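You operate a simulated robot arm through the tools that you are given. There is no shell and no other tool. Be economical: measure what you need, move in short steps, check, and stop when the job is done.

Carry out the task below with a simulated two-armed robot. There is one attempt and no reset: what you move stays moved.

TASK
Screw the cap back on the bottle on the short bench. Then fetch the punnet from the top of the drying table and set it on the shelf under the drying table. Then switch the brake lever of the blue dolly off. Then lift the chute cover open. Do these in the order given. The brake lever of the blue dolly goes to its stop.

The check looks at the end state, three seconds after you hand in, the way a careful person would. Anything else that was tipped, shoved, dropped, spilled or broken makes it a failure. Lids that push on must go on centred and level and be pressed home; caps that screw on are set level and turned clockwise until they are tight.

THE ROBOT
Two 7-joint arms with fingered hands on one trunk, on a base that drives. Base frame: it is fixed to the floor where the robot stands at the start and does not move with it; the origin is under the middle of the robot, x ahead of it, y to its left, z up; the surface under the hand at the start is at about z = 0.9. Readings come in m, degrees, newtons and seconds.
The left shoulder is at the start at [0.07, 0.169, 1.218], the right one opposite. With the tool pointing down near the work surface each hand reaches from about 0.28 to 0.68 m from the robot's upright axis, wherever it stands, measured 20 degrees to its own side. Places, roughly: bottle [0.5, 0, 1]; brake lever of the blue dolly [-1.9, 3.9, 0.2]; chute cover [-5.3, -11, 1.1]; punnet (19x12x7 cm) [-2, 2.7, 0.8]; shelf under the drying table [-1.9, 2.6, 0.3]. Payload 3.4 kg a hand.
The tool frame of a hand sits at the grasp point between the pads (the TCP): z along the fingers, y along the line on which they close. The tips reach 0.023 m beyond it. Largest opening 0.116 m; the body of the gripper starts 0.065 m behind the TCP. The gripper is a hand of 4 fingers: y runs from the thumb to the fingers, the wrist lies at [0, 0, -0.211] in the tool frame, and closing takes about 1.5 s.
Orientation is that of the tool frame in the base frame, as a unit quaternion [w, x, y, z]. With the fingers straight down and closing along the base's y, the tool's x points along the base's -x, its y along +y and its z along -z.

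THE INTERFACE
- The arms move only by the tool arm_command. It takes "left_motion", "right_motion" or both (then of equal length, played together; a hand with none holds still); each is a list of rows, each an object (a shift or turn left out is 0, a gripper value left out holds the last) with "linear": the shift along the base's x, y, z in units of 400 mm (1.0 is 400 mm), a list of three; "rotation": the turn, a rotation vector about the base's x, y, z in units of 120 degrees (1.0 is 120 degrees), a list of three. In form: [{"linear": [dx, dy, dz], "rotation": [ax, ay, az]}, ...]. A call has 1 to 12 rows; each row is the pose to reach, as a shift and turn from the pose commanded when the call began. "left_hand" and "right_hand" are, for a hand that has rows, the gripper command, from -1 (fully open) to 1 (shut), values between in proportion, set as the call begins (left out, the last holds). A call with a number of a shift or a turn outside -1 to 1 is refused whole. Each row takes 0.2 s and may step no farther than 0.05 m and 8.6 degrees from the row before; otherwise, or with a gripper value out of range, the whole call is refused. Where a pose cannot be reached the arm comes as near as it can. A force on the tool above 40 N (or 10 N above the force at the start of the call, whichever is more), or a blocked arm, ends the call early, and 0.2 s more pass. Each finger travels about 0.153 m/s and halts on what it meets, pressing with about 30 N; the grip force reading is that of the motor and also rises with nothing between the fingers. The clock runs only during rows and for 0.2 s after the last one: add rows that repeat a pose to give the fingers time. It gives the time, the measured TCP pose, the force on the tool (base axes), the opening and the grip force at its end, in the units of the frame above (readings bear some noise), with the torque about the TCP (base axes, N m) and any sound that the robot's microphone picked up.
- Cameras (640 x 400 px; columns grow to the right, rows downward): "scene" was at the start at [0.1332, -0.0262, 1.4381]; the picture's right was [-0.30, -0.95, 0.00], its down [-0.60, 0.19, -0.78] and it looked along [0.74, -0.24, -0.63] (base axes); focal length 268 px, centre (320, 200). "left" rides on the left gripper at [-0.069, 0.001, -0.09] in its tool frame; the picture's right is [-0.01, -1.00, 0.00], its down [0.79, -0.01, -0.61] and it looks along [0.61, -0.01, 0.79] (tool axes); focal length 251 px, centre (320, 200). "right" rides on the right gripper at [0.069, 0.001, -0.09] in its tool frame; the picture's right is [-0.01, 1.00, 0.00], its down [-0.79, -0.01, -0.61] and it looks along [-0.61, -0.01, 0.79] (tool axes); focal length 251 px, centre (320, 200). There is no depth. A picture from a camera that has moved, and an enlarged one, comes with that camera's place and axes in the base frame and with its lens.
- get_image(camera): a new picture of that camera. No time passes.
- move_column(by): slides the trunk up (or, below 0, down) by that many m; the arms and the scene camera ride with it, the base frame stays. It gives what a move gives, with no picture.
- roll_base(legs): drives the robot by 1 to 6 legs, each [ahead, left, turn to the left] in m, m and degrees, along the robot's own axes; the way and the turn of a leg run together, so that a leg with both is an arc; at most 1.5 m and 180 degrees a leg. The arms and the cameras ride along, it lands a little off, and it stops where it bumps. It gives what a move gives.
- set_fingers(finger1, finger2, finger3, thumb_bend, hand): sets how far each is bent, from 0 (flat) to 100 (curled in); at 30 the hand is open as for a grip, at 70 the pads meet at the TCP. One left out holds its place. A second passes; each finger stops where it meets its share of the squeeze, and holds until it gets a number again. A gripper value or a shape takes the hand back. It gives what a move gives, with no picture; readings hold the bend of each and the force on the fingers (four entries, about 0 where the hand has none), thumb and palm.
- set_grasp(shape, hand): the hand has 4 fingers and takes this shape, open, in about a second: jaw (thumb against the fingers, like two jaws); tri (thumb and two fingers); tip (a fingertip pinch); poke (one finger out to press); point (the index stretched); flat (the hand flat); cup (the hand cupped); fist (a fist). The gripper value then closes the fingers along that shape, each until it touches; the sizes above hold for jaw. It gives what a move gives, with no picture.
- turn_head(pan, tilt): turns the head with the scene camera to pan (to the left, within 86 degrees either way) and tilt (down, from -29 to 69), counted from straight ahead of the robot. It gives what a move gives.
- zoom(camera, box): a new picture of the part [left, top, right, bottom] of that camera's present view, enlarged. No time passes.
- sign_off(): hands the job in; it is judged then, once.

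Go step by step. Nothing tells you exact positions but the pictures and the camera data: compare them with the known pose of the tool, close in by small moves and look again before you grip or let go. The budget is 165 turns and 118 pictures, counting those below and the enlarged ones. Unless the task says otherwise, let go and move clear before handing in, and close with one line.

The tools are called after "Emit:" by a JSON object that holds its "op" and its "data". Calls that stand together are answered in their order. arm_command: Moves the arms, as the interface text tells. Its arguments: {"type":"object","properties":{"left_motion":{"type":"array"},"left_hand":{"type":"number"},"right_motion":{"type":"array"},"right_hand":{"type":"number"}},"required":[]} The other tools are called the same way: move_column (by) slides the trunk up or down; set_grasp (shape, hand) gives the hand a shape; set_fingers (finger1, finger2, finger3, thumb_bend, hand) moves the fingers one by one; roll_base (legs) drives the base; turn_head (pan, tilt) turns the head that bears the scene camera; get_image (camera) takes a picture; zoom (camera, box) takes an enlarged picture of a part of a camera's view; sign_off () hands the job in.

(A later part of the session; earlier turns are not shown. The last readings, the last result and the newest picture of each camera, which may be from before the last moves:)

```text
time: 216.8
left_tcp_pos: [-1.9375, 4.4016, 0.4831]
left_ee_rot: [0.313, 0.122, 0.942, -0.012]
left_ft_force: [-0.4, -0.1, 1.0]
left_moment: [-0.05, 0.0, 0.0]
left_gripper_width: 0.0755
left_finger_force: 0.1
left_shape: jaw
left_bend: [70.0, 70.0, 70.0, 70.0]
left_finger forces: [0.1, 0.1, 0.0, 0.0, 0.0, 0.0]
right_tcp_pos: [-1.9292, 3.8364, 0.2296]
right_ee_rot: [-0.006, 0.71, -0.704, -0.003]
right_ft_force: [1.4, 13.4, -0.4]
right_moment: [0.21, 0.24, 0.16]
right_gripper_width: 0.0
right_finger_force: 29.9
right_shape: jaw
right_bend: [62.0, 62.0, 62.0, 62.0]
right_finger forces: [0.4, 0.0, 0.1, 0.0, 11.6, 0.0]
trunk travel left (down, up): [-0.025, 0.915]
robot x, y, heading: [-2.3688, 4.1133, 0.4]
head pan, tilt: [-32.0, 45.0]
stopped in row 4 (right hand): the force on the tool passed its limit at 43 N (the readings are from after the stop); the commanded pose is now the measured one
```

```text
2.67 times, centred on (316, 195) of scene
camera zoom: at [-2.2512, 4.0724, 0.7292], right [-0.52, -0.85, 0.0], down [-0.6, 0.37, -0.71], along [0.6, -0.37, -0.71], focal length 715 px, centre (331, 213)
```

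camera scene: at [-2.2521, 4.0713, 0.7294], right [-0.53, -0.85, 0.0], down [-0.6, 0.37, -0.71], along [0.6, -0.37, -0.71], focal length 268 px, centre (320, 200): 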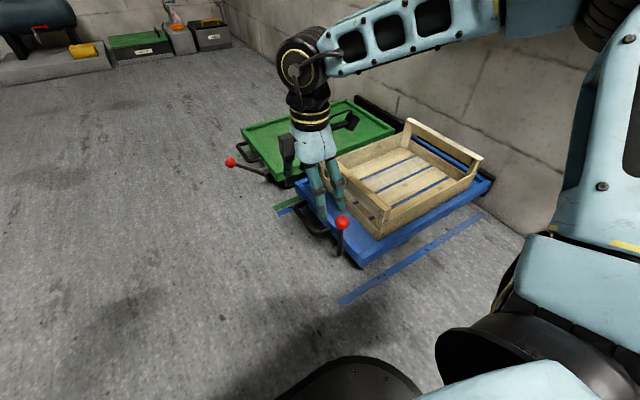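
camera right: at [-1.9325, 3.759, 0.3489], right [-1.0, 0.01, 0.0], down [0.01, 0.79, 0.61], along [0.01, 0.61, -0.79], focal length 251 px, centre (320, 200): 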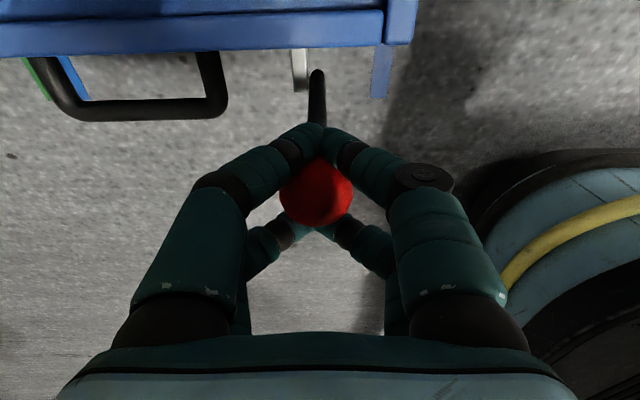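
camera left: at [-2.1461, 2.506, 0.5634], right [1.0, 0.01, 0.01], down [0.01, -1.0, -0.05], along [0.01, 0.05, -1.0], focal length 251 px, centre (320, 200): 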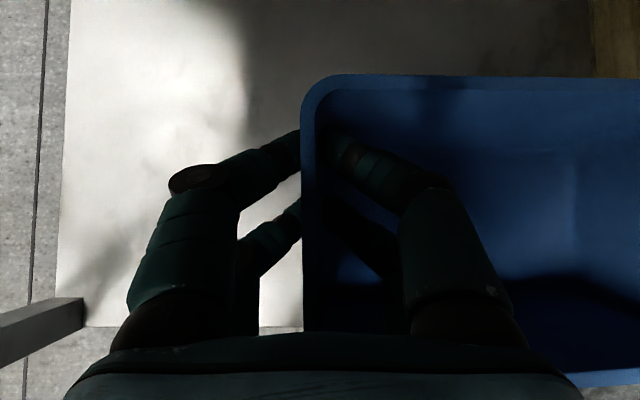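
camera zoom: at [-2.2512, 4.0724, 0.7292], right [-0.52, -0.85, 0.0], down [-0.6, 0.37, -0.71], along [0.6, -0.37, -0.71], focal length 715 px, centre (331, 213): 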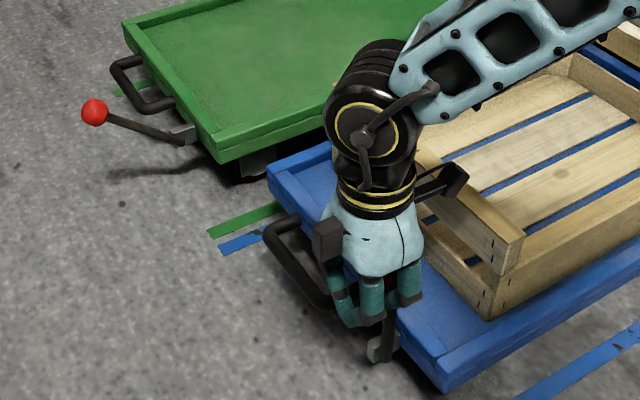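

Force built to 43 N with the lever not rotating further: it is at its stop. My measurements show the dolly was pushed about 3.5 cm toward the wall, so I'll draw it back gently by its handle. First I back off, rise, drive 0.1 m ahead and turn the hand to close along y.

Emit:
{"op": "arm_command", "data": {"right_motion": [{"linear": [0, 0.07, 0]}, {"linear": [0, 0.12, 0.05]}, {"linear": [0, 0.12, 0.15]}, {"linear": [0, 0.12, 0.25]}, {"linear": [0, 0.12, 0.25], "rotation": [0, 0, -0.07]}, {"linear": [0, 0.12, 0.25], "rotation": [0, 0, -0.14]}, {"linear": [0, 0.12, 0.25], "rotation": [0, 0, -0.21]}, {"linear": [0, 0.12, 0.25], "rotation": [0, 0, -0.28]}, {"linear": [0, 0.12, 0.25], "rotation": [0, 0, -0.35]}, {"linear": [0, 0.12, 0.25], "rotation": [0, 0, -0.42]}, {"linear": [0, 0.12, 0.25], "rotation": [0, 0, -0.49]}, {"linear": [0, 0.12, 0.25], "rotation": [0, 0, -0.56]}], "right_hand": 0.48}}

Emit:
{"op": "roll_base", "data": {"legs": [[0.11, 0, 0]]}}

Emit:
{"op": "arm_command", "data": {"right_motion": [{"linear": [0, -0.03, 0], "rotation": [0, 0, -0.07]}, {"linear": [0, -0.06, 0], "rotation": [0, 0, -0.14]}, {"linear": [0, -0.09, 0], "rotation": [0, 0, -0.19]}, {"linear": [0, -0.12, 0], "rotation": [0, 0, -0.19]}, {"linear": [0, -0.145, 0], "rotation": [0, 0, -0.19]}, {"linear": [0, -0.145, 0], "rotation": [0, 0, -0.19]}]}}

Emit:
{"op": "get_image", "data": {"camera": "right"}}

```text
time: 219.4
left_tcp_pos: [-1.9388, 4.4016, 0.484]
left_ee_rot: [0.313, 0.124, 0.942, -0.013]
left_ft_force: [0.0, -0.1, 0.8]
left_moment: [0.0, 0.02, 0.0]
left_gripper_width: 0.0752
left_finger_force: 0.0
left_shape: jaw
left_bend: [70.0, 70.0, 70.0, 70.0]
left_finger forces: [0.0, 0.0, 0.1, 0.0, 0.1, 0.0]
right_tcp_pos: [-1.9299, 3.8809, 0.3293]
right_ee_rot: [0.005, -0.199, 0.98, -0.003]
right_ft_force: [-0.5, 0.1, -1.0]
right_moment: [-0.02, 0.03, 0.0]
right_gripper_width: 0.0302
right_finger_force: 0.0
right_shape: jaw
right_bend: [73.0, 73.0, 73.0, 77.0]
right_finger forces: [0.1, 0.0, 0.0, 0.0, 0.1, 0.0]
trunk travel left (down, up): [-0.025, 0.915]
robot x, y, heading: [-2.3729, 4.1183, 0.3]
head pan, tilt: [-32.0, 45.0]
```

```text
time: 220.6
left_tcp_pos: [-1.827, 4.4006, 0.4843]
left_ee_rot: [0.313, 0.124, 0.942, -0.012]
left_ft_force: [-0.2, -0.8, 0.5]
left_moment: [-0.01, 0.02, 0.01]
left_gripper_width: 0.0756
left_finger_force: 0.1
left_shape: jaw
left_bend: [70.0, 70.0, 70.0, 70.0]
left_finger forces: [0.0, 0.0, 0.1, 0.1, 0.0, 0.0]
right_tcp_pos: [-1.8208, 3.8805, 0.3294]
right_ee_rot: [0.005, -0.2, 0.98, -0.003]
right_ft_force: [0.5, -0.5, -0.3]
right_moment: [0.04, 0.01, -0.01]
right_gripper_width: 0.0301
right_finger_force: 0.0
right_shape: jaw
right_bend: [73.0, 73.0, 73.0, 77.0]
right_finger forces: [0.0, 0.0, 0.0, 0.0, 0.1, 0.1]
trunk travel left (down, up): [-0.025, 0.915]
robot x, y, heading: [-2.266, 4.1161, 0.2]
head pan, tilt: [-32.0, 45.0]
```

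```text
time: 222.0
left_tcp_pos: [-1.8284, 4.4006, 0.4844]
left_ee_rot: [0.314, 0.124, 0.941, -0.013]
left_ft_force: [0.5, 0.3, -0.3]
left_moment: [-0.01, 0.0, -0.02]
left_gripper_width: 0.0755
left_finger_force: 0.0
left_shape: jaw
left_bend: [70.0, 70.0, 70.0, 70.0]
left_finger forces: [0.0, 0.1, 0.0, 0.1, 0.1, 0.1]
right_tcp_pos: [-1.8214, 3.8227, 0.3285]
right_ee_rot: [0.004, -0.002, 1.0, -0.003]
right_ft_force: [1.0, -0.7, -0.4]
right_moment: [-0.02, 0.01, 0.07]
right_gripper_width: 0.0302
right_finger_force: 0.1
right_shape: jaw
right_bend: [73.0, 73.0, 73.0, 77.0]
right_finger forces: [0.1, 0.1, 0.1, 0.0, 0.0, 0.0]
trunk travel left (down, up): [-0.025, 0.915]
robot x, y, heading: [-2.2611, 4.1162, 0.2]
head pan, tilt: [-32.0, 45.0]
```

```text
10 pictures are left
camera right: at [-1.8908, 3.8228, 0.4195], right [0.01, 1.0, -0.01], down [0.79, 0.0, 0.61], along [0.61, -0.01, -0.79], focal length 251 px, centre (320, 200)
```

right: 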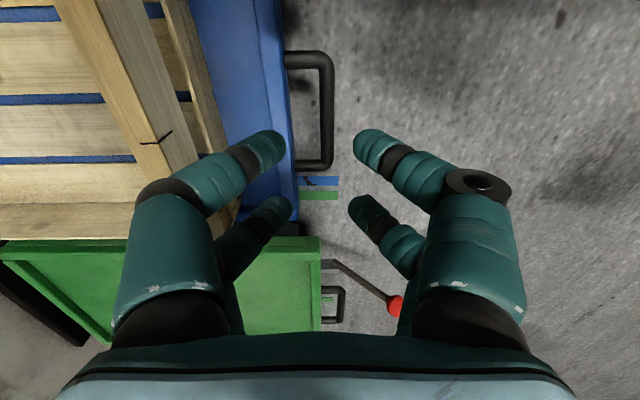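

The handle bar is at about [-1.79, 3.828], and the blue deck edge (y 3.785) is 3.3 cm behind the green one (3.818), confirming the shift. I lower the narrowed fingers so one pair goes inside the loop, and close on the bar.

Emit:
{"op": "roll_base", "data": {"legs": [[0.04, 0, 0]]}}

Emit:
{"op": "arm_command", "data": {"right_motion": [{"linear": [-0.02, 0.011, -0.08]}, {"linear": [-0.02, 0.011, -0.16]}, {"linear": [-0.02, 0.011, -0.24]}, {"linear": [-0.02, 0.011, -0.32]}, {"linear": [-0.02, 0.011, -0.4]}, {"linear": [-0.02, 0.011, -0.455]}, {"linear": [-0.02, 0.011, -0.455]}]}}

```text
time: 222.8
left_tcp_pos: [-1.7862, 4.4011, 0.4839]
left_ee_rot: [0.314, 0.124, 0.941, -0.013]
left_ft_force: [0.3, 0.5, 0.8]
left_moment: [0.01, 0.01, 0.02]
left_gripper_width: 0.0754
left_finger_force: 0.1
left_shape: jaw
left_bend: [70.0, 70.0, 70.0, 70.0]
left_finger forces: [0.1, 0.1, 0.1, 0.0, 0.1, 0.0]
right_tcp_pos: [-1.7818, 3.8218, 0.3278]
right_ee_rot: [0.004, -0.002, 1.0, -0.004]
right_ft_force: [0.2, 0.2, 0.0]
right_moment: [-0.01, -0.04, 0.01]
right_gripper_width: 0.03
right_finger_force: 0.1
right_shape: jaw
right_bend: [73.0, 73.0, 73.0, 77.0]
right_finger forces: [0.0, 0.0, 0.0, 0.0, 0.1, 0.0]
trunk travel left (down, up): [-0.025, 0.915]
robot x, y, heading: [-2.2208, 4.115, 0.2]
head pan, tilt: [-32.0, 45.0]
```

```text
time: 224.4
left_tcp_pos: [-1.7866, 4.4004, 0.4853]
left_ee_rot: [0.313, 0.125, 0.942, -0.013]
left_ft_force: [-0.4, -0.2, 0.6]
left_moment: [-0.03, 0.01, -0.01]
left_gripper_width: 0.0755
left_finger_force: 0.0
left_shape: jaw
left_bend: [70.0, 70.0, 70.0, 70.0]
left_finger forces: [0.0, 0.0, 0.0, 0.0, 0.0, 0.1]
right_tcp_pos: [-1.7886, 3.8289, 0.1471]
right_ee_rot: [0.004, -0.002, 1.0, -0.003]
right_ft_force: [0.0, -0.6, -0.9]
right_moment: [0.04, -0.01, 0.0]
right_gripper_width: 0.0299
right_finger_force: 0.0
right_shape: jaw
right_bend: [73.0, 73.0, 73.0, 77.0]
right_finger forces: [0.0, 0.0, 0.0, 0.0, 0.1, 0.0]
trunk travel left (down, up): [-0.025, 0.915]
robot x, y, heading: [-2.2227, 4.1168, 0.3]
head pan, tilt: [-32.0, 45.0]
```

No contact on the way down. I close on the bar and pull 3.3 cm toward +y slowly.

Emit:
{"op": "arm_command", "data": {"right_motion": [{}, {}, {}, {}, {}], "right_hand": 1}}

Emit:
{"op": "arm_command", "data": {"right_motion": [{"linear": [0, 0.01, 0]}, {"linear": [0, 0.02, 0]}, {"linear": [0, 0.03, 0]}, {"linear": [0, 0.04, 0]}, {"linear": [0, 0.05, 0]}, {"linear": [0, 0.06, 0]}, {"linear": [0, 0.07, 0]}, {"linear": [0, 0.08, 0]}, {"linear": [0, 0.08, 0]}]}}

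```text
time: 225.6
left_tcp_pos: [-1.7869, 4.4008, 0.4839]
left_ee_rot: [0.313, 0.124, 0.941, -0.012]
left_ft_force: [0.4, -0.4, 0.2]
left_moment: [-0.01, -0.02, -0.01]
left_gripper_width: 0.0753
left_finger_force: 0.0
left_shape: jaw
left_bend: [70.0, 70.0, 70.0, 70.0]
left_finger forces: [0.0, 0.1, 0.0, 0.0, 0.1, 0.1]
right_tcp_pos: [-1.7895, 3.8278, 0.1472]
right_ee_rot: [0.005, -0.002, 1.0, -0.002]
right_ft_force: [0.2, 0.5, -0.1]
right_moment: [0.0, 0.0, -0.01]
right_gripper_width: 0.0001
right_finger_force: 30.4
right_shape: jaw
right_bend: [63.0, 63.0, 63.0, 63.0]
right_finger forces: [0.1, 0.1, 0.0, 0.0, 0.1, 0.0]
trunk travel left (down, up): [-0.025, 0.915]
robot x, y, heading: [-2.2243, 4.1172, 0.3]
head pan, tilt: [-32.0, 45.0]
```

```text
time: 227.6
left_tcp_pos: [-1.7869, 4.4005, 0.4839]
left_ee_rot: [0.313, 0.125, 0.941, -0.013]
left_ft_force: [0.5, -0.1, 0.2]
left_moment: [-0.03, -0.01, 0.01]
left_gripper_width: 0.0752
left_finger_force: 0.1
left_shape: jaw
left_bend: [70.0, 70.0, 70.0, 70.0]
left_finger forces: [0.0, 0.1, 0.0, 0.0, 0.0, 0.0]
right_tcp_pos: [-1.7895, 3.86, 0.1473]
right_ee_rot: [0.004, -0.002, 1.0, -0.003]
right_ft_force: [0.0, 0.0, 0.2]
right_moment: [0.0, -0.04, -0.01]
right_gripper_width: 0.0002
right_finger_force: 30.1
right_shape: jaw
right_bend: [63.0, 63.0, 64.0, 63.0]
right_finger forces: [0.0, 0.1, 0.0, 0.0, 0.0, 0.0]
trunk travel left (down, up): [-0.025, 0.915]
robot x, y, heading: [-2.2223, 4.1169, 0.1]
head pan, tilt: [-32.0, 45.0]
```

The fingers closed above the bar, so the bar is lower than I took it. I rise slightly, go back, reopen narrowly, and come down 5 cm lower.

Emit:
{"op": "arm_command", "data": {"right_motion": [{"linear": [0, 0, 0.05]}, {"linear": [0, -0.04, 0.05]}, {"linear": [0, -0.08, 0.05]}, {"linear": [0, -0.08, 0.05]}, {"linear": [0, -0.08, 0.05]}, {"linear": [0, -0.08, 0]}, {"linear": [0, -0.08, -0.06]}, {"linear": [0, -0.08, -0.12]}, {"linear": [0, -0.08, -0.12]}], "right_hand": 0.48}}

Emit:
{"op": "arm_command", "data": {"right_motion": [{}, {}, {}, {}, {}], "right_hand": 1}}

```text
time: 229.3
left_tcp_pos: [-1.7882, 4.4031, 0.4846]
left_ee_rot: [0.314, 0.123, 0.941, -0.014]
left_ft_force: [-0.1, -0.4, 0.2]
left_moment: [0.02, 0.0, 0.02]
left_gripper_width: 0.0754
left_finger_force: 0.0
left_shape: jaw
left_bend: [70.0, 70.0, 70.0, 70.0]
left_finger forces: [0.0, 0.0, 0.1, 0.0, 0.0, 0.0]
right_tcp_pos: [-1.7873, 3.8343, 0.1249]
right_ee_rot: [0.01, -0.005, 1.0, 0.002]
right_ft_force: [-2.5, 15.8, 13.8]
right_moment: [-0.97, 0.04, -0.26]
right_gripper_width: 0.0275
right_finger_force: 0.0
right_shape: jaw
right_bend: [73.0, 73.0, 74.0, 78.0]
right_finger forces: [0.0, 0.1, 7.7, 0.1, 14.8, 0.0]
right hand out of reach, approached as far as the arm can: row 8
trunk travel left (down, up): [-0.025, 0.915]
robot x, y, heading: [-2.2205, 4.1185, 0.3]
head pan, tilt: [-32.0, 45.0]
stopped in row 8 (right hand): the force on the tool passed its limit at 56 N (the readings are from after the stop); the commanded pose is now the measured one
```

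```text
time: 230.5
left_tcp_pos: [-1.7885, 4.4026, 0.4846]
left_ee_rot: [0.314, 0.123, 0.941, -0.013]
left_ft_force: [0.0, 0.1, -0.2]
left_moment: [0.01, 0.0, 0.03]
left_gripper_width: 0.0754
left_finger_force: 0.1
left_shape: jaw
left_bend: [70.0, 70.0, 70.0, 70.0]
left_finger forces: [0.0, 0.0, 0.0, 0.1, 0.0, 0.0]
right_tcp_pos: [-1.788, 3.8318, 0.123]
right_ee_rot: [0.008, -0.004, 1.0, 0.001]
right_ft_force: [6.5, 19.9, 2.8]
right_moment: [-1.12, 0.01, 0.1]
right_gripper_width: 0.0127
right_finger_force: 29.7
right_shape: jaw
right_bend: [70.0, 71.0, 73.0, 77.0]
right_finger forces: [28.1, 28.4, 39.8, 0.1, 41.2, 0.1]
trunk travel left (down, up): [-0.025, 0.915]
robot x, y, heading: [-2.2226, 4.118, 0.2]
head pan, tilt: [-32.0, 45.0]
```

Now the fingers hold something about 13 mm thick with full grip on all four: the bar. I pull 3.3 cm toward +y slowly.

Emit:
{"op": "arm_command", "data": {"right_motion": [{"linear": [0, 0.012, 0]}, {"linear": [0, 0.024, 0]}, {"linear": [0, 0.036, 0]}, {"linear": [0, 0.048, 0]}, {"linear": [0, 0.06, 0]}, {"linear": [0, 0.072, 0]}, {"linear": [0, 0.082, 0]}, {"linear": [0, 0.082, 0]}]}}

Emit:
{"op": "get_image", "data": {"camera": "right"}}

```text
time: 232.3
left_tcp_pos: [-1.7871, 4.4014, 0.4842]
left_ee_rot: [0.313, 0.124, 0.942, -0.012]
left_ft_force: [0.2, 0.0, -0.1]
left_moment: [-0.01, -0.02, 0.0]
left_gripper_width: 0.0754
left_finger_force: 0.2
left_shape: jaw
left_bend: [70.0, 70.0, 70.0, 70.0]
left_finger forces: [0.0, 0.0, 0.0, 0.0, 0.0, 0.0]
right_tcp_pos: [-1.7931, 3.8605, 0.1268]
right_ee_rot: [0.008, -0.004, 1.0, 0.002]
right_ft_force: [0.7, 0.5, -14.5]
right_moment: [0.09, -0.07, 0.06]
right_gripper_width: 0.0125
right_finger_force: 30.0
right_shape: jaw
right_bend: [70.0, 71.0, 73.0, 76.0]
right_finger forces: [27.2, 28.1, 27.9, 0.0, 27.3, 0.0]
right hand out of reach, approached as far as the arm can: row 5, 6, 7, 8
trunk travel left (down, up): [-0.025, 0.915]
robot x, y, heading: [-2.2219, 4.1129, 0.3]
head pan, tilt: [-32.0, 45.0]
```

```text
9 pictures are left
camera right: at [-1.8622, 3.86, 0.2176], right [0.0, 1.0, 0.0], down [0.79, 0.0, 0.62], along [0.62, 0.0, -0.79], focal length 251 px, centre (320, 200)
```

right: 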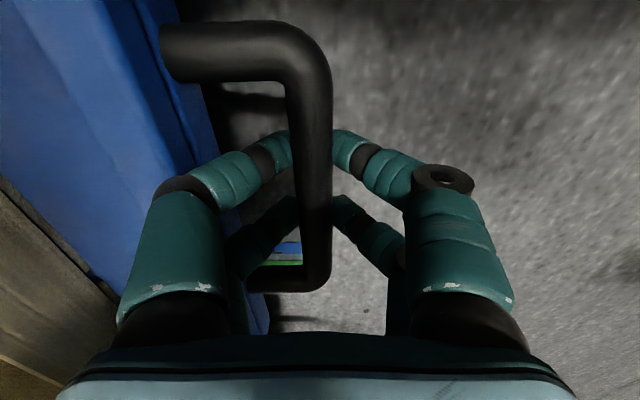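

The dolly rolled back easily with the hand; the bar is now at y ≈ 3.86 as originally. I release, rise, raise the trunk, and drive out the way I came.

Emit:
{"op": "arm_command", "data": {"right_motion": [{}, {}, {}, {"linear": [0, 0, 0.08]}, {"linear": [0, 0, 0.18]}, {"linear": [0, 0, 0.28]}, {"linear": [0, 0.05, 0.38]}, {"linear": [0, 0.1, 0.48]}, {"linear": [-0.05, 0.15, 0.58]}], "right_hand": 0.48}}

Emit:
{"op": "move_column", "data": {"by": 0.4}}

Emit:
{"op": "zoom", "data": {"camera": "scene", "box": [200, 100, 520, 300]}}

```text
time: 234.3
left_tcp_pos: [-1.7877, 4.401, 0.4836]
left_ee_rot: [0.312, 0.123, 0.942, -0.013]
left_ft_force: [0.0, 0.5, 0.5]
left_moment: [0.01, -0.02, 0.01]
left_gripper_width: 0.0753
left_finger_force: 0.1
left_shape: jaw
left_bend: [70.0, 70.0, 70.0, 70.0]
left_finger forces: [0.0, 0.0, 0.0, 0.0, 0.1, 0.1]
right_tcp_pos: [-1.8123, 3.9217, 0.3614]
right_ee_rot: [0.008, -0.004, 1.0, 0.001]
right_ft_force: [0.1, -0.1, -0.6]
right_moment: [0.0, -0.01, 0.0]
right_gripper_width: 0.03
right_finger_force: 0.1
right_shape: jaw
right_bend: [73.0, 73.0, 73.0, 77.0]
right_finger forces: [0.0, 0.0, 0.1, 0.0, 0.0, 0.0]
trunk travel left (down, up): [-0.025, 0.915]
robot x, y, heading: [-2.2238, 4.1163, 0.3]
head pan, tilt: [-32.0, 45.0]
```

```text
time: 238.2
left_tcp_pos: [-1.7888, 4.4022, 0.8834]
left_ee_rot: [0.313, 0.124, 0.942, -0.013]
left_ft_force: [0.5, -0.5, -0.1]
left_moment: [-0.01, 0.0, -0.02]
left_gripper_width: 0.0756
left_finger_force: 0.0
left_shape: jaw
left_bend: [70.0, 70.0, 70.0, 70.0]
left_finger forces: [0.1, 0.1, 0.0, 0.1, 0.0, 0.1]
right_tcp_pos: [-1.8114, 3.9226, 0.7611]
right_ee_rot: [0.007, -0.004, 1.0, 0.001]
right_ft_force: [-0.5, 0.4, 0.5]
right_moment: [0.03, 0.01, -0.01]
right_gripper_width: 0.0296
right_finger_force: 0.0
right_shape: jaw
right_bend: [73.0, 73.0, 73.0, 77.0]
right_finger forces: [0.0, 0.0, 0.0, 0.0, 0.0, 0.0]
trunk travel left (down, up): [-0.425, 0.515]
robot x, y, heading: [-2.2218, 4.1115, 0.4]
head pan, tilt: [-32.0, 45.0]
```

```text
2.00 times, centred on (360, 200) of scene
camera zoom: at [-2.102, 4.0731, 1.1294], right [-0.53, -0.85, 0.0], down [-0.6, 0.37, -0.71], along [0.6, -0.37, -0.71], focal length 536 px, centre (240, 200)
```

zoom: 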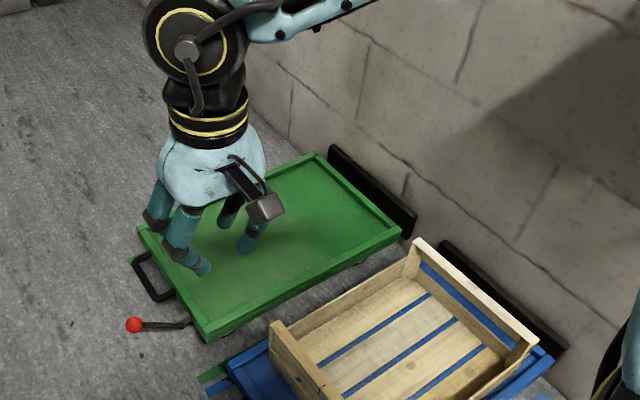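

The dolly and crate are in order. I drive out: back, right, back, then along past the wall end, and turn to face -y.

Emit:
{"op": "roll_base", "data": {"legs": [[-0.6, 0, 0], [0, -0.3, 0], [-0.42, 0, 0], [0, -1.45, 0], [0, -0.9, 0], [0, 0, -90]]}}

Emit:
{"op": "turn_head", "data": {"pan": 0, "tilt": 12}}

Emit:
{"op": "get_image", "data": {"camera": "scene"}}

```text
time: 260.1
left_tcp_pos: [-2.8736, 1.0882, 0.8844]
left_ee_rot: [0.217, 0.743, 0.591, -0.227]
left_ft_force: [0.4, -0.5, -0.2]
left_moment: [0.01, 0.0, 0.01]
left_gripper_width: 0.0756
left_finger_force: 0.0
left_shape: jaw
left_bend: [70.0, 70.0, 70.0, 70.0]
left_finger forces: [0.0, 0.1, 0.0, 0.1, 0.1, 0.0]
right_tcp_pos: [-3.3523, 1.097, 0.7619]
right_ee_rot: [0.007, 0.692, 0.722, -0.004]
right_ft_force: [0.2, -0.7, 0.5]
right_moment: [-0.01, -0.01, -0.01]
right_gripper_width: 0.0298
right_finger_force: 0.0
right_shape: jaw
right_bend: [73.0, 73.0, 73.0, 77.0]
right_finger forces: [0.0, 0.1, 0.0, 0.0, 0.0, 0.1]
trunk travel left (down, up): [-0.425, 0.515]
robot x, y, heading: [-3.1728, 1.5173, -87.8]
head pan, tilt: [-32.0, 45.0]
```

```text
time: 261.1
left_tcp_pos: [-2.8724, 1.0883, 0.8852]
left_ee_rot: [0.217, 0.743, 0.591, -0.227]
left_ft_force: [0.6, -0.8, -0.1]
left_moment: [0.02, 0.0, 0.01]
left_gripper_width: 0.0755
left_finger_force: 0.1
left_shape: jaw
left_bend: [70.0, 70.0, 70.0, 70.0]
left_finger forces: [0.0, 0.0, 0.0, 0.1, 0.0, 0.0]
right_tcp_pos: [-3.3539, 1.0962, 0.7619]
right_ee_rot: [0.006, 0.692, 0.721, -0.005]
right_ft_force: [-0.1, 0.2, 0.0]
right_moment: [0.03, -0.02, -0.02]
right_gripper_width: 0.0301
right_finger_force: 0.0
right_shape: jaw
right_bend: [73.0, 73.0, 73.0, 77.0]
right_finger forces: [0.0, 0.1, 0.1, 0.1, 0.0, 0.0]
trunk travel left (down, up): [-0.425, 0.515]
robot x, y, heading: [-3.1727, 1.5151, -87.6]
head pan, tilt: [0.0, 12.0]
```

```text
7 pictures are left
camera scene: at [-3.1661, 1.3711, 1.181], right [-1.0, -0.04, 0.0], down [-0.01, 0.21, -0.98], along [0.04, -0.98, -0.21], focal length 268 px, centre (320, 200)
```

scene: 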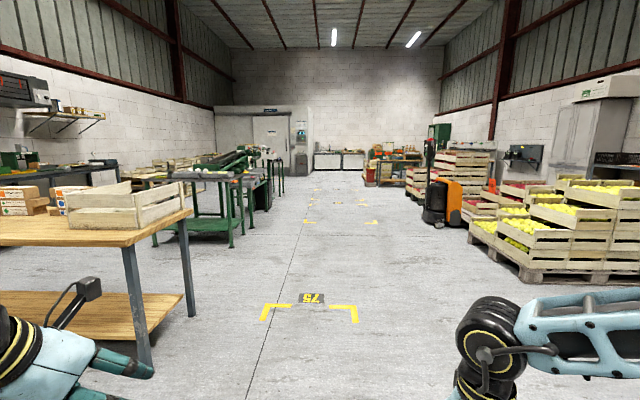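

The aisle ahead is clear at x ≈ -3.2. I correct the heading and drive about 5.5 m down it before looking again.

Emit:
{"op": "roll_base", "data": {"legs": [[0, 0, -2.3], [1.5, 0, 0], [1.5, 0, 0], [1.5, 0, 0], [1.2, 0, 0]]}}

Emit:
{"op": "get_image", "data": {"camera": "scene"}}

```text
time: 288.6
left_tcp_pos: [-2.956, -4.6063, 0.8852]
left_ee_rot: [0.21, 0.759, 0.57, -0.233]
left_ft_force: [-0.8, -0.2, -0.3]
left_moment: [-0.02, 0.0, 0.01]
left_gripper_width: 0.0754
left_finger_force: 0.0
left_shape: jaw
left_bend: [70.0, 70.0, 70.0, 70.0]
left_finger forces: [0.1, 0.0, 0.0, 0.1, 0.0, 0.0]
right_tcp_pos: [-3.4361, -4.5733, 0.7614]
right_ee_rot: [0.006, 0.711, 0.703, -0.005]
right_ft_force: [0.0, 0.6, -0.1]
right_moment: [0.01, 0.0, 0.02]
right_gripper_width: 0.0301
right_finger_force: 0.1
right_shape: jaw
right_bend: [73.0, 73.0, 73.0, 77.0]
right_finger forces: [0.0, 0.0, 0.0, 0.0, 0.1, 0.0]
trunk travel left (down, up): [-0.425, 0.515]
robot x, y, heading: [-3.2339, -4.1669, -90.9]
head pan, tilt: [0.0, 12.0]
```

```text
6 pictures are left
camera scene: at [-3.2345, -4.3092, 1.1811], right [-1.0, 0.02, 0.0], down [0.0, 0.21, -0.98], along [-0.02, -0.98, -0.21], focal length 268 px, centre (320, 200)
```

scene: 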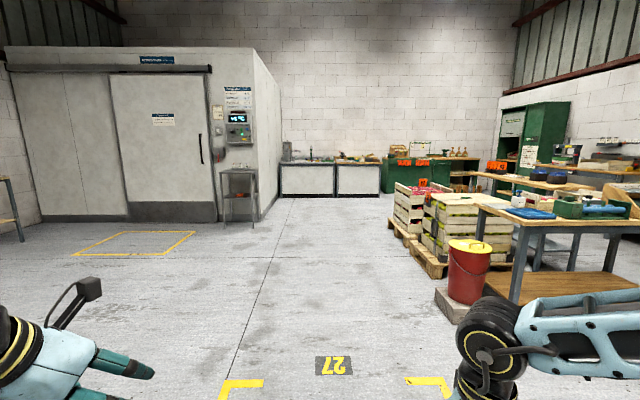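

The far wall is in view; the chute should be at the right end, near [-5.3, -11]. Obstacles on the right keep x < -4; I go on straight to y ≈ -9 and look right-ahead.

Emit:
{"op": "roll_base", "data": {"legs": [[1.5, 0, 0.9], [1.5, 0, 0], [1.5, 0, 0], [0.3, 0, 0]]}}

Emit:
{"op": "turn_head", "data": {"pan": -45, "tilt": 15}}

Emit:
{"op": "get_image", "data": {"camera": "scene"}}

```text
time: 311.6
left_tcp_pos: [-2.8595, -9.371, 0.8844]
left_ee_rot: [0.216, 0.744, 0.589, -0.228]
left_ft_force: [-0.7, -1.3, -0.5]
left_moment: [0.01, 0.02, -0.01]
left_gripper_width: 0.0753
left_finger_force: 0.0
left_shape: jaw
left_bend: [70.0, 70.0, 70.0, 70.0]
left_finger forces: [0.1, 0.1, 0.1, 0.0, 0.0, 0.0]
right_tcp_pos: [-3.3422, -9.3624, 0.7608]
right_ee_rot: [0.007, 0.693, 0.721, -0.005]
right_ft_force: [0.0, -0.3, -1.1]
right_moment: [0.03, 0.01, 0.0]
right_gripper_width: 0.0299
right_finger_force: 0.1
right_shape: jaw
right_bend: [73.0, 73.0, 73.0, 77.0]
right_finger forces: [0.0, 0.0, 0.0, 0.0, 0.0, 0.1]
trunk travel left (down, up): [-0.425, 0.515]
robot x, y, heading: [-3.1576, -8.9458, -88.3]
head pan, tilt: [0.0, 12.0]
```

```text
time: 312.7
left_tcp_pos: [-2.8605, -9.3707, 0.8839]
left_ee_rot: [0.216, 0.744, 0.589, -0.228]
left_ft_force: [-0.6, -0.2, 0.2]
left_moment: [0.0, 0.01, -0.02]
left_gripper_width: 0.0755
left_finger_force: 0.0
left_shape: jaw
left_bend: [70.0, 70.0, 70.0, 70.0]
left_finger forces: [0.0, 0.0, 0.1, 0.0, 0.1, 0.0]
right_tcp_pos: [-3.3407, -9.36, 0.7618]
right_ee_rot: [0.006, 0.693, 0.721, -0.004]
right_ft_force: [-0.5, 0.4, 0.5]
right_moment: [-0.03, 0.04, 0.04]
right_gripper_width: 0.0299
right_finger_force: 0.1
right_shape: jaw
right_bend: [73.0, 73.0, 73.0, 77.0]
right_finger forces: [0.0, 0.0, 0.0, 0.0, 0.0, 0.1]
trunk travel left (down, up): [-0.425, 0.515]
robot x, y, heading: [-3.1573, -8.9429, -88.4]
head pan, tilt: [-45.0, 15.0]
```

```text
5 pictures are left
camera scene: at [-3.2192, -9.0625, 1.1762], right [-0.73, 0.68, 0.0], down [0.18, 0.19, -0.97], along [-0.66, -0.71, -0.26], focal length 268 px, centre (320, 200)
```

scene: 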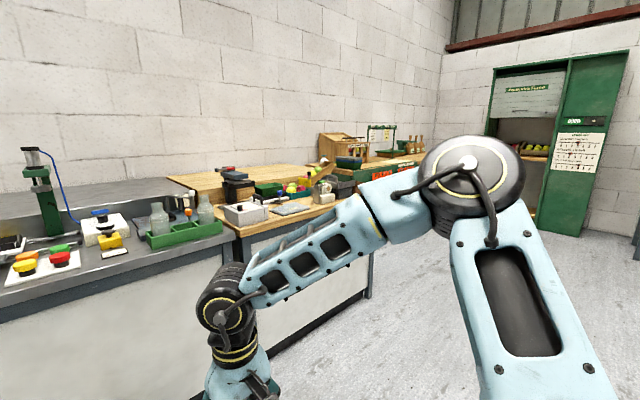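

The wooden box with a sloped lid on the bench near the wall at about [-5.3, -11, 1.1] is the chute. I strafe right 2 m to stand in front of it and look.

Emit:
{"op": "roll_base", "data": {"legs": [[0, 0, -1.6], [0, -1.0, 0], [0, -1.05, 0]]}}

Emit:
{"op": "turn_head", "data": {"pan": 0, "tilt": 12}}

Emit:
{"op": "get_image", "data": {"camera": "scene"}}

```text
time: 323.4
left_tcp_pos: [-4.9444, -9.3797, 0.8829]
left_ee_rot: [0.212, 0.752, 0.58, -0.23]
left_ft_force: [0.3, -0.9, -1.1]
left_moment: [0.01, -0.01, -0.03]
left_gripper_width: 0.0754
left_finger_force: 0.1
left_shape: jaw
left_bend: [70.0, 70.0, 70.0, 70.0]
left_finger forces: [0.1, 0.1, 0.0, 0.0, 0.0, 0.0]
right_tcp_pos: [-5.4237, -9.3569, 0.762]
right_ee_rot: [0.006, 0.704, 0.71, -0.005]
right_ft_force: [0.6, 0.3, -0.6]
right_moment: [-0.01, 0.0, 0.03]
right_gripper_width: 0.0299
right_finger_force: 0.1
right_shape: jaw
right_bend: [73.0, 73.0, 73.0, 77.0]
right_finger forces: [0.0, 0.1, 0.1, 0.0, 0.1, 0.0]
trunk travel left (down, up): [-0.425, 0.515]
robot x, y, heading: [-5.2287, -8.945, -89.9]
head pan, tilt: [-45.0, 15.0]
```

```text
time: 324.5
left_tcp_pos: [-4.9439, -9.3801, 0.8844]
left_ee_rot: [0.213, 0.753, 0.579, -0.231]
left_ft_force: [0.6, 0.0, 0.0]
left_moment: [0.0, 0.04, 0.0]
left_gripper_width: 0.0757
left_finger_force: 0.1
left_shape: jaw
left_bend: [70.0, 70.0, 70.0, 70.0]
left_finger forces: [0.0, 0.0, 0.1, 0.0, 0.1, 0.0]
right_tcp_pos: [-5.4229, -9.356, 0.7624]
right_ee_rot: [0.006, 0.703, 0.711, -0.005]
right_ft_force: [-0.4, 0.4, -0.1]
right_moment: [-0.02, -0.03, -0.02]
right_gripper_width: 0.03
right_finger_force: 0.1
right_shape: jaw
right_bend: [73.0, 73.0, 73.0, 77.0]
right_finger forces: [0.1, 0.0, 0.0, 0.1, 0.1, 0.1]
trunk travel left (down, up): [-0.425, 0.515]
robot x, y, heading: [-5.2316, -8.9439, -89.6]
head pan, tilt: [0.0, 12.0]
```

```text
4 pictures are left
camera scene: at [-5.2273, -9.0883, 1.1811], right [-1.0, 0.0, 0.0], down [0.0, 0.21, -0.98], along [0.0, -0.98, -0.21], focal length 268 px, centre (320, 200)
```

scene: 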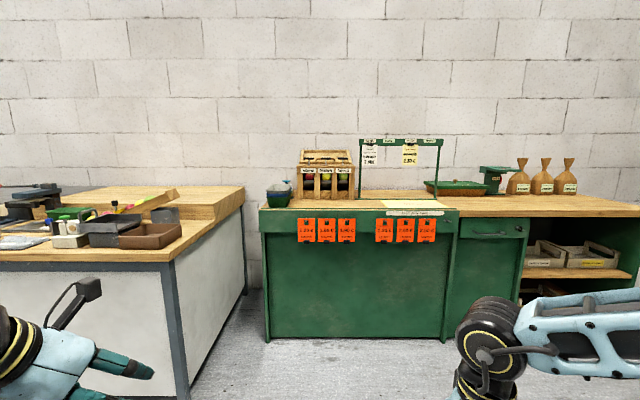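

The chute is the wooden dispenser on the green counter (x ≈ -5.26, front y ≈ -10.7, top z ≈ 1.13). I raise the trunk, drive up to the counter, and take one close picture.

Emit:
{"op": "move_column", "data": {"by": 0.4}}

Emit:
{"op": "roll_base", "data": {"legs": [[1.12, 0, 0]]}}

Emit:
{"op": "turn_head", "data": {"pan": -3, "tilt": 40}}

Emit:
{"op": "zoom", "data": {"camera": "scene", "box": [160, 80, 480, 280]}}

```text
time: 328.3
left_tcp_pos: [-4.943, -9.3804, 1.2832]
left_ee_rot: [0.212, 0.753, 0.579, -0.231]
left_ft_force: [0.2, 0.8, 1.1]
left_moment: [0.01, -0.03, -0.03]
left_gripper_width: 0.0756
left_finger_force: 0.0
left_shape: jaw
left_bend: [70.0, 70.0, 70.0, 70.0]
left_finger forces: [0.0, 0.1, 0.0, 0.0, 0.1, 0.1]
right_tcp_pos: [-5.4235, -9.3566, 1.1617]
right_ee_rot: [0.006, 0.703, 0.711, -0.004]
right_ft_force: [0.1, -0.6, 0.5]
right_moment: [-0.01, 0.02, 0.01]
right_gripper_width: 0.0298
right_finger_force: 0.1
right_shape: jaw
right_bend: [73.0, 73.0, 73.0, 77.0]
right_finger forces: [0.0, 0.1, 0.0, 0.1, 0.1, 0.1]
trunk travel left (down, up): [-0.825, 0.115]
robot x, y, heading: [-5.2284, -8.9463, -89.8]
head pan, tilt: [0.0, 12.0]
```

```text
time: 334.1
left_tcp_pos: [-4.9304, -10.5083, 1.2834]
left_ee_rot: [0.213, 0.751, 0.58, -0.231]
left_ft_force: [-0.2, -0.4, 0.0]
left_moment: [0.04, 0.0, 0.01]
left_gripper_width: 0.0753
left_finger_force: 0.1
left_shape: jaw
left_bend: [70.0, 70.0, 70.0, 70.0]
left_finger forces: [0.0, 0.1, 0.1, 0.0, 0.0, 0.0]
right_tcp_pos: [-5.411, -10.4863, 1.1623]
right_ee_rot: [0.007, 0.702, 0.712, -0.005]
right_ft_force: [-0.1, -0.4, 0.3]
right_moment: [-0.01, -0.02, -0.01]
right_gripper_width: 0.0298
right_finger_force: 0.1
right_shape: jaw
right_bend: [73.0, 73.0, 73.0, 77.0]
right_finger forces: [0.1, 0.0, 0.1, 0.0, 0.1, 0.1]
trunk travel left (down, up): [-0.825, 0.115]
robot x, y, heading: [-5.2219, -10.0766, -89.3]
head pan, tilt: [0.0, 12.0]
```

```text
time: 335.0
left_tcp_pos: [-4.9289, -10.5089, 1.284]
left_ee_rot: [0.214, 0.75, 0.582, -0.23]
left_ft_force: [0.8, 0.2, 0.2]
left_moment: [-0.02, -0.02, 0.03]
left_gripper_width: 0.0754
left_finger_force: 0.1
left_shape: jaw
left_bend: [70.0, 70.0, 70.0, 70.0]
left_finger forces: [0.1, 0.0, 0.1, 0.1, 0.0, 0.0]
right_tcp_pos: [-5.4113, -10.4881, 1.1627]
right_ee_rot: [0.005, 0.701, 0.713, -0.005]
right_ft_force: [0.4, 0.7, -0.4]
right_moment: [0.01, -0.01, 0.01]
right_gripper_width: 0.0298
right_finger_force: 0.1
right_shape: jaw
right_bend: [73.0, 73.0, 73.0, 77.0]
right_finger forces: [0.1, 0.0, 0.0, 0.0, 0.0, 0.1]
trunk travel left (down, up): [-0.825, 0.115]
robot x, y, heading: [-5.2191, -10.0736, -89.2]
head pan, tilt: [-3.0, 40.0]
```

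```text
2.00 times, centred on (320, 180) of scene
camera zoom: at [-5.2209, -10.2103, 1.5367], right [-1.0, 0.04, 0.0], down [0.03, 0.64, -0.77], along [-0.03, -0.77, -0.64], focal length 536 px, centre (320, 240)
```

zoom: 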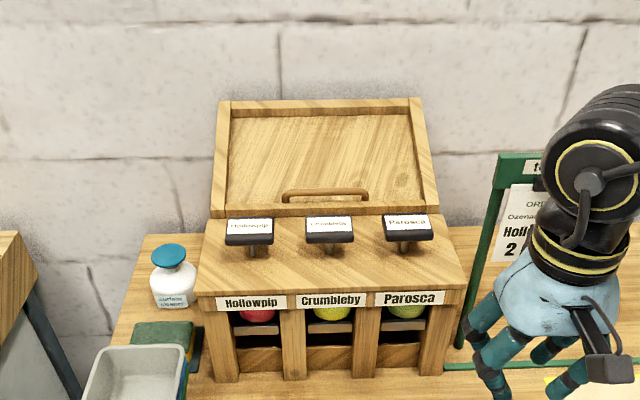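

The cover is the sloped lid behind the three paddles, hinged at the back, with a bar handle at its front edge near [-5.255, -10.863, 1.08]. I turn the right hand 90° so it closes across the bar and tilt it 30° forward, then align the base.

Emit:
{"op": "arm_command", "data": {"right_motion": [{"linear": [0, 0, 0.02], "rotation": [0, 0, 0.0682]}, {"linear": [0, 0, 0.04], "rotation": [0, 0, 0.1364]}, {"linear": [0, 0, 0.06], "rotation": [0, 0, 0.2045]}, {"linear": [0, 0, 0.08], "rotation": [0, 0, 0.2727]}, {"linear": [0, 0, 0.1], "rotation": [0, 0, 0.3409]}, {"linear": [0, 0, 0.12], "rotation": [0, 0, 0.4091]}, {"linear": [0, 0, 0.12], "rotation": [0, 0, 0.4773]}, {"linear": [0, 0, 0.12], "rotation": [0, 0, 0.5455]}, {"linear": [0, 0, 0.12], "rotation": [0, 0, 0.6136]}, {"linear": [0, 0, 0.12], "rotation": [0, 0, 0.6818]}, {"linear": [0, 0, 0.12], "rotation": [0, 0, 0.745]}]}}

Emit:
{"op": "arm_command", "data": {"right_motion": [{"rotation": [-0.0625, 0, 0]}, {"rotation": [-0.125, 0, 0]}, {"rotation": [-0.1875, 0, 0]}, {"rotation": [-0.25, 0, 0]}, {"rotation": [-0.25, 0, 0]}]}}

Emit:
{"op": "roll_base", "data": {"legs": [[0, 0.155, -0.7], [0.14, 0, 0]]}}

```text
time: 337.4
left_tcp_pos: [-4.9299, -10.5077, 1.2834]
left_ee_rot: [0.214, 0.75, 0.582, -0.23]
left_ft_force: [-1.0, 0.5, 0.5]
left_moment: [0.01, 0.0, 0.03]
left_gripper_width: 0.0757
left_finger_force: 0.1
left_shape: jaw
left_bend: [70.0, 70.0, 70.0, 70.0]
left_finger forces: [0.0, 0.0, 0.0, 0.0, 0.1, 0.0]
right_tcp_pos: [-5.4112, -10.4881, 1.2103]
right_ee_rot: [0.007, -0.004, 1.0, 0.0]
right_ft_force: [-0.5, 0.5, 1.2]
right_moment: [0.0, -0.01, -0.04]
right_gripper_width: 0.0302
right_finger_force: 0.0
right_shape: jaw
right_bend: [73.0, 73.0, 73.0, 77.0]
right_finger forces: [0.0, 0.0, 0.1, 0.0, 0.0, 0.0]
trunk travel left (down, up): [-0.825, 0.115]
robot x, y, heading: [-5.2205, -10.0776, -89.3]
head pan, tilt: [-3.0, 40.0]
```

```text
time: 338.6
left_tcp_pos: [-4.9314, -10.5074, 1.2837]
left_ee_rot: [0.213, 0.751, 0.582, -0.23]
left_ft_force: [-0.4, -0.4, 0.0]
left_moment: [0.02, 0.01, 0.02]
left_gripper_width: 0.0753
left_finger_force: 0.0
left_shape: jaw
left_bend: [70.0, 70.0, 70.0, 70.0]
left_finger forces: [0.0, 0.0, 0.0, 0.0, 0.0, 0.0]
right_tcp_pos: [-5.41, -10.4887, 1.2081]
right_ee_rot: [0.009, -0.005, 0.966, -0.258]
right_ft_force: [-0.6, 1.3, 0.3]
right_moment: [0.03, 0.0, -0.01]
right_gripper_width: 0.03
right_finger_force: 0.0
right_shape: jaw
right_bend: [73.0, 73.0, 73.0, 77.0]
right_finger forces: [0.0, 0.0, 0.0, 0.1, 0.1, 0.0]
trunk travel left (down, up): [-0.825, 0.115]
robot x, y, heading: [-5.2211, -10.0744, -89.2]
head pan, tilt: [-3.0, 40.0]
```

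```text
time: 340.9
left_tcp_pos: [-4.7787, -10.6458, 1.2854]
left_ee_rot: [0.214, 0.753, 0.578, -0.232]
left_ft_force: [1.0, 0.0, -0.7]
left_moment: [0.0, -0.02, 0.01]
left_gripper_width: 0.0754
left_finger_force: 0.1
left_shape: jaw
left_bend: [70.0, 70.0, 70.0, 70.0]
left_finger forces: [0.0, 0.0, 0.0, 0.0, 0.1, 0.0]
right_tcp_pos: [-5.2589, -10.6227, 1.2101]
right_ee_rot: [0.006, 0.0, 0.966, -0.259]
right_ft_force: [0.1, 0.4, -0.2]
right_moment: [-0.02, -0.02, 0.02]
right_gripper_width: 0.0302
right_finger_force: 0.0
right_shape: jaw
right_bend: [73.0, 73.0, 73.0, 77.0]
right_finger forces: [0.0, 0.1, 0.1, 0.0, 0.1, 0.0]
trunk travel left (down, up): [-0.825, 0.115]
robot x, y, heading: [-5.0653, -10.2138, -89.9]
head pan, tilt: [-3.0, 40.0]
```

The paddles in front of the handle call for a steeper hand, so I reduce the tilt to 20°, edge the base 2.5 cm forward, open the fingers to 6 cm, and go to a point 6 cm short of the handle for a look.

Emit:
{"op": "roll_base", "data": {"legs": [[0.025, 0, 0]]}}

Emit:
{"op": "arm_command", "data": {"right_motion": [{"linear": [0.003, -0.08, 0], "rotation": [0.0417, 0, 0]}, {"linear": [0.006, -0.16, 0], "rotation": [0.0833, 0, 0]}, {"linear": [0.01, -0.25, 0], "rotation": [0.0833, 0, 0]}, {"linear": [0.01, -0.34, 0], "rotation": [0.0833, 0, 0]}, {"linear": [0.01, -0.43, -0.03], "rotation": [0.0833, 0, 0]}, {"linear": [0.01, -0.488, -0.1], "rotation": [0.0833, 0, 0]}, {"linear": [0.01, -0.488, -0.18], "rotation": [0.0833, 0, 0]}, {"linear": [0.01, -0.488, -0.18], "rotation": [0.0833, 0, 0]}], "right_hand": -0.03}}

Emit:
{"op": "get_image", "data": {"camera": "right"}}

```text
time: 341.7
left_tcp_pos: [-4.7803, -10.6678, 1.2859]
left_ee_rot: [0.214, 0.753, 0.577, -0.232]
left_ft_force: [0.3, 0.4, -0.9]
left_moment: [-0.03, -0.02, -0.01]
left_gripper_width: 0.0755
left_finger_force: 0.0
left_shape: jaw
left_bend: [70.0, 70.0, 70.0, 70.0]
left_finger forces: [0.1, 0.0, 0.0, 0.1, 0.1, 0.1]
right_tcp_pos: [-5.2595, -10.6423, 1.2123]
right_ee_rot: [0.006, -0.001, 0.966, -0.26]
right_ft_force: [0.0, 0.8, 0.2]
right_moment: [-0.02, -0.01, 0.01]
right_gripper_width: 0.0299
right_finger_force: 0.0
right_shape: jaw
right_bend: [73.0, 73.0, 73.0, 77.0]
right_finger forces: [0.1, 0.1, 0.0, 0.1, 0.1, 0.2]
trunk travel left (down, up): [-0.825, 0.115]
robot x, y, heading: [-5.0692, -10.2327, -89.7]
head pan, tilt: [-3.0, 40.0]
```

```text
time: 343.5
left_tcp_pos: [-4.7788, -10.672, 1.2846]
left_ee_rot: [0.212, 0.754, 0.577, -0.231]
left_ft_force: [0.1, 0.4, 0.0]
left_moment: [-0.01, 0.01, 0.0]
left_gripper_width: 0.0754
left_finger_force: 0.1
left_shape: jaw
left_bend: [70.0, 70.0, 70.0, 70.0]
left_finger forces: [0.0, 0.0, 0.1, 0.0, 0.0, 0.0]
right_tcp_pos: [-5.2584, -10.8424, 1.137]
right_ee_rot: [0.005, -0.001, 0.985, -0.173]
right_ft_force: [0.1, -0.1, -0.2]
right_moment: [0.02, -0.04, 0.02]
right_gripper_width: 0.059
right_finger_force: 0.1
right_shape: jaw
right_bend: [72.0, 72.0, 72.0, 75.0]
right_finger forces: [0.0, 0.1, 0.0, 0.1, 0.0, 0.1]
trunk travel left (down, up): [-0.825, 0.115]
robot x, y, heading: [-5.0649, -10.2391, -89.9]
head pan, tilt: [-3.0, 40.0]
```

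```text
2 pictures are left
camera right: at [-5.3271, -10.8123, 1.2216], right [0.01, 0.94, -0.34], down [0.79, 0.2, 0.58], along [0.62, -0.27, -0.74], focal length 251 px, centre (320, 200)
```

right: 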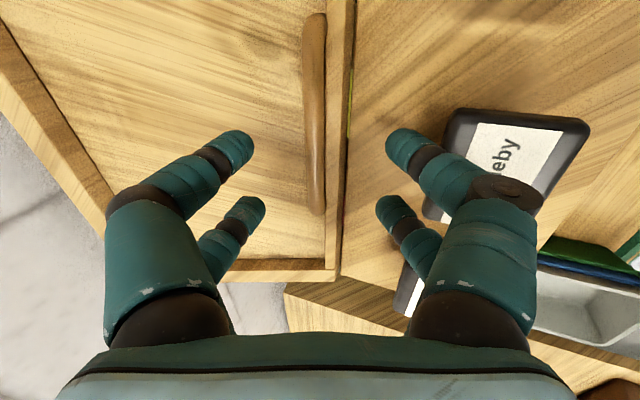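

The bar is exactly between the two finger pairs, x from -5.32 to -5.20. I advance 5.2 cm along the finger axis and close on it.

Emit:
{"op": "arm_command", "data": {"right_motion": [{"linear": [0, -0.011, -0.03]}, {"linear": [0, -0.022, -0.061]}, {"linear": [0, -0.033, -0.092]}, {"linear": [0, -0.0445, -0.122]}, {"linear": [0, -0.0445, -0.122]}]}}

Emit:
{"op": "arm_command", "data": {"right_motion": [{}, {}, {}, {}, {}, {}], "right_hand": 1}}

```text
time: 344.7
left_tcp_pos: [-4.7773, -10.6733, 1.2843]
left_ee_rot: [0.211, 0.754, 0.578, -0.231]
left_ft_force: [0.5, 0.2, 0.4]
left_moment: [0.02, 0.0, -0.04]
left_gripper_width: 0.0754
left_finger_force: 0.0
left_shape: jaw
left_bend: [70.0, 70.0, 70.0, 70.0]
left_finger forces: [0.0, 0.0, 0.0, 0.0, 0.1, 0.1]
right_tcp_pos: [-5.2654, -10.8462, 1.0961]
right_ee_rot: [0.006, 0.0, 0.985, -0.172]
right_ft_force: [3.2, -7.1, 4.4]
right_moment: [0.18, -0.04, -0.15]
right_gripper_width: 0.0568
right_finger_force: 0.1
right_shape: jaw
right_bend: [73.0, 73.0, 72.0, 75.0]
right_finger forces: [4.1, 3.7, 0.1, 0.0, 0.0, 0.1]
right hand out of reach, approached as far as the arm can: row 2, 3, 4, 5
trunk travel left (down, up): [-0.825, 0.115]
robot x, y, heading: [-5.0623, -10.2359, -89.6]
head pan, tilt: [-3.0, 40.0]
```

```text
time: 345.2
left_tcp_pos: [-4.7788, -10.6783, 1.2829]
left_ee_rot: [0.211, 0.753, 0.579, -0.231]
left_ft_force: [0.0, 0.3, -0.1]
left_moment: [0.0, 0.0, -0.01]
left_gripper_width: 0.0754
left_finger_force: 0.1
left_shape: jaw
left_bend: [70.0, 70.0, 70.0, 70.0]
left_finger forces: [0.0, 0.0, 0.0, 0.0, 0.0, 0.1]
right_tcp_pos: [-5.2669, -10.8548, 1.102]
right_ee_rot: [0.008, 0.001, 0.983, -0.182]
right_ft_force: [-1.6, -24.2, 10.4]
right_moment: [-0.45, 0.05, 0.0]
right_gripper_width: 0.0045
right_finger_force: 30.1
right_shape: jaw
right_bend: [78.0, 78.0, 70.0, 69.0]
right_finger forces: [0.0, 0.0, 0.1, 0.0, 30.8, 0.1]
trunk travel left (down, up): [-0.825, 0.115]
robot x, y, heading: [-5.0646, -10.2333, -89.9]
head pan, tilt: [-3.0, 40.0]
stopped in row 2 (right hand): the force on the tool passed its limit at 41 N (the readings are from after the stop); the commanded pose is now the measured one
```

Reach fell 1.5 cm short, so the near fingers were off the bar. I reopen narrowly, back up 4 cm, edge the base 2.5 cm forward, and approach the bar again.

Emit:
{"op": "arm_command", "data": {"right_motion": [{}, {}, {}, {"linear": [0, 0.01, 0.05]}, {"linear": [0, 0.02, 0.1]}], "right_hand": 0.2}}

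Emit:
{"op": "roll_base", "data": {"legs": [[0.025, 0, 0]]}}

```text
time: 346.4
left_tcp_pos: [-4.7774, -10.6705, 1.2844]
left_ee_rot: [0.213, 0.753, 0.578, -0.232]
left_ft_force: [0.7, -0.5, -0.3]
left_moment: [-0.02, 0.02, 0.02]
left_gripper_width: 0.0753
left_finger_force: 0.1
left_shape: jaw
left_bend: [70.0, 70.0, 70.0, 70.0]
left_finger forces: [0.0, 0.0, 0.0, 0.0, 0.1, 0.0]
right_tcp_pos: [-5.2666, -10.8394, 1.1419]
right_ee_rot: [0.008, 0.001, 0.984, -0.18]
right_ft_force: [-0.3, -0.1, 0.4]
right_moment: [-0.02, -0.01, 0.03]
right_gripper_width: 0.046
right_finger_force: 0.1
right_shape: jaw
right_bend: [73.0, 73.0, 73.0, 77.0]
right_finger forces: [0.1, 0.0, 0.0, 0.0, 0.0, 0.0]
trunk travel left (down, up): [-0.825, 0.115]
robot x, y, heading: [-5.0664, -10.238, -89.9]
head pan, tilt: [-3.0, 40.0]
```

```text
time: 347.4
left_tcp_pos: [-4.7785, -10.694, 1.284]
left_ee_rot: [0.212, 0.754, 0.578, -0.231]
left_ft_force: [-0.1, -0.2, 0.0]
left_moment: [0.03, 0.02, 0.01]
left_gripper_width: 0.0755
left_finger_force: 0.1
left_shape: jaw
left_bend: [70.0, 70.0, 70.0, 70.0]
left_finger forces: [0.1, 0.1, 0.1, 0.0, 0.0, 0.1]
right_tcp_pos: [-5.266, -10.8616, 1.1412]
right_ee_rot: [0.008, 0.001, 0.984, -0.179]
right_ft_force: [0.7, 0.6, -0.6]
right_moment: [-0.01, -0.01, 0.04]
right_gripper_width: 0.0461
right_finger_force: 0.0
right_shape: jaw
right_bend: [73.0, 73.0, 73.0, 77.0]
right_finger forces: [0.0, 0.0, 0.0, 0.0, 0.0, 0.0]
trunk travel left (down, up): [-0.825, 0.115]
robot x, y, heading: [-5.066, -10.2538, -89.7]
head pan, tilt: [-3.0, 40.0]
stopped in leg 1: the robot was blocked; the commanded pose is now the measured one
```

The base has just met the counter. The hand is now over the bar; I lower straight down to z ≈ 1.085 and close.

Emit:
{"op": "arm_command", "data": {"right_motion": [{"linear": [0.003, -0.005, -0.05]}, {"linear": [0.005, -0.01, -0.1]}, {"linear": [0.005, -0.01, -0.14]}, {"linear": [0.005, -0.01, -0.14]}]}}

Emit:
{"op": "arm_command", "data": {"right_motion": [{}, {}, {}, {}, {}, {}], "right_hand": 1}}

```text
time: 348.4
left_tcp_pos: [-4.7789, -10.6918, 1.2854]
left_ee_rot: [0.213, 0.753, 0.578, -0.232]
left_ft_force: [0.7, -0.1, 0.3]
left_moment: [-0.04, 0.01, 0.0]
left_gripper_width: 0.0755
left_finger_force: 0.0
left_shape: jaw
left_bend: [70.0, 70.0, 70.0, 70.0]
left_finger forces: [0.0, 0.0, 0.0, 0.1, 0.1, 0.0]
right_tcp_pos: [-5.2663, -10.8609, 1.0855]
right_ee_rot: [0.008, 0.0, 0.983, -0.181]
right_ft_force: [-0.2, 0.0, 0.7]
right_moment: [-0.01, 0.01, 0.0]
right_gripper_width: 0.0458
right_finger_force: 0.1
right_shape: jaw
right_bend: [73.0, 73.0, 73.0, 77.0]
right_finger forces: [0.1, 0.1, 0.1, 0.0, 0.0, 0.1]
trunk travel left (down, up): [-0.825, 0.115]
robot x, y, heading: [-5.0609, -10.2559, -89.5]
head pan, tilt: [-3.0, 40.0]
```

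```text
time: 349.8
left_tcp_pos: [-4.7793, -10.6929, 1.2832]
left_ee_rot: [0.212, 0.754, 0.578, -0.231]
left_ft_force: [-0.1, 0.4, 0.0]
left_moment: [0.01, 0.0, 0.02]
left_gripper_width: 0.0754
left_finger_force: 0.0
left_shape: jaw
left_bend: [70.0, 70.0, 70.0, 70.0]
left_finger forces: [0.0, 0.1, 0.1, 0.0, 0.0, 0.0]
right_tcp_pos: [-5.2652, -10.8626, 1.0853]
right_ee_rot: [0.007, 0.001, 0.984, -0.18]
right_ft_force: [1.0, -2.1, -1.3]
right_moment: [0.02, 0.0, -0.03]
right_gripper_width: 0.0
right_finger_force: 30.1
right_shape: jaw
right_bend: [67.0, 70.0, 71.0, 73.0]
right_finger forces: [0.0, 0.0, 0.0, 0.0, 0.0, 0.0]
trunk travel left (down, up): [-0.825, 0.115]
robot x, y, heading: [-5.0616, -10.2598, -90.1]
head pan, tilt: [-3.0, 40.0]
```

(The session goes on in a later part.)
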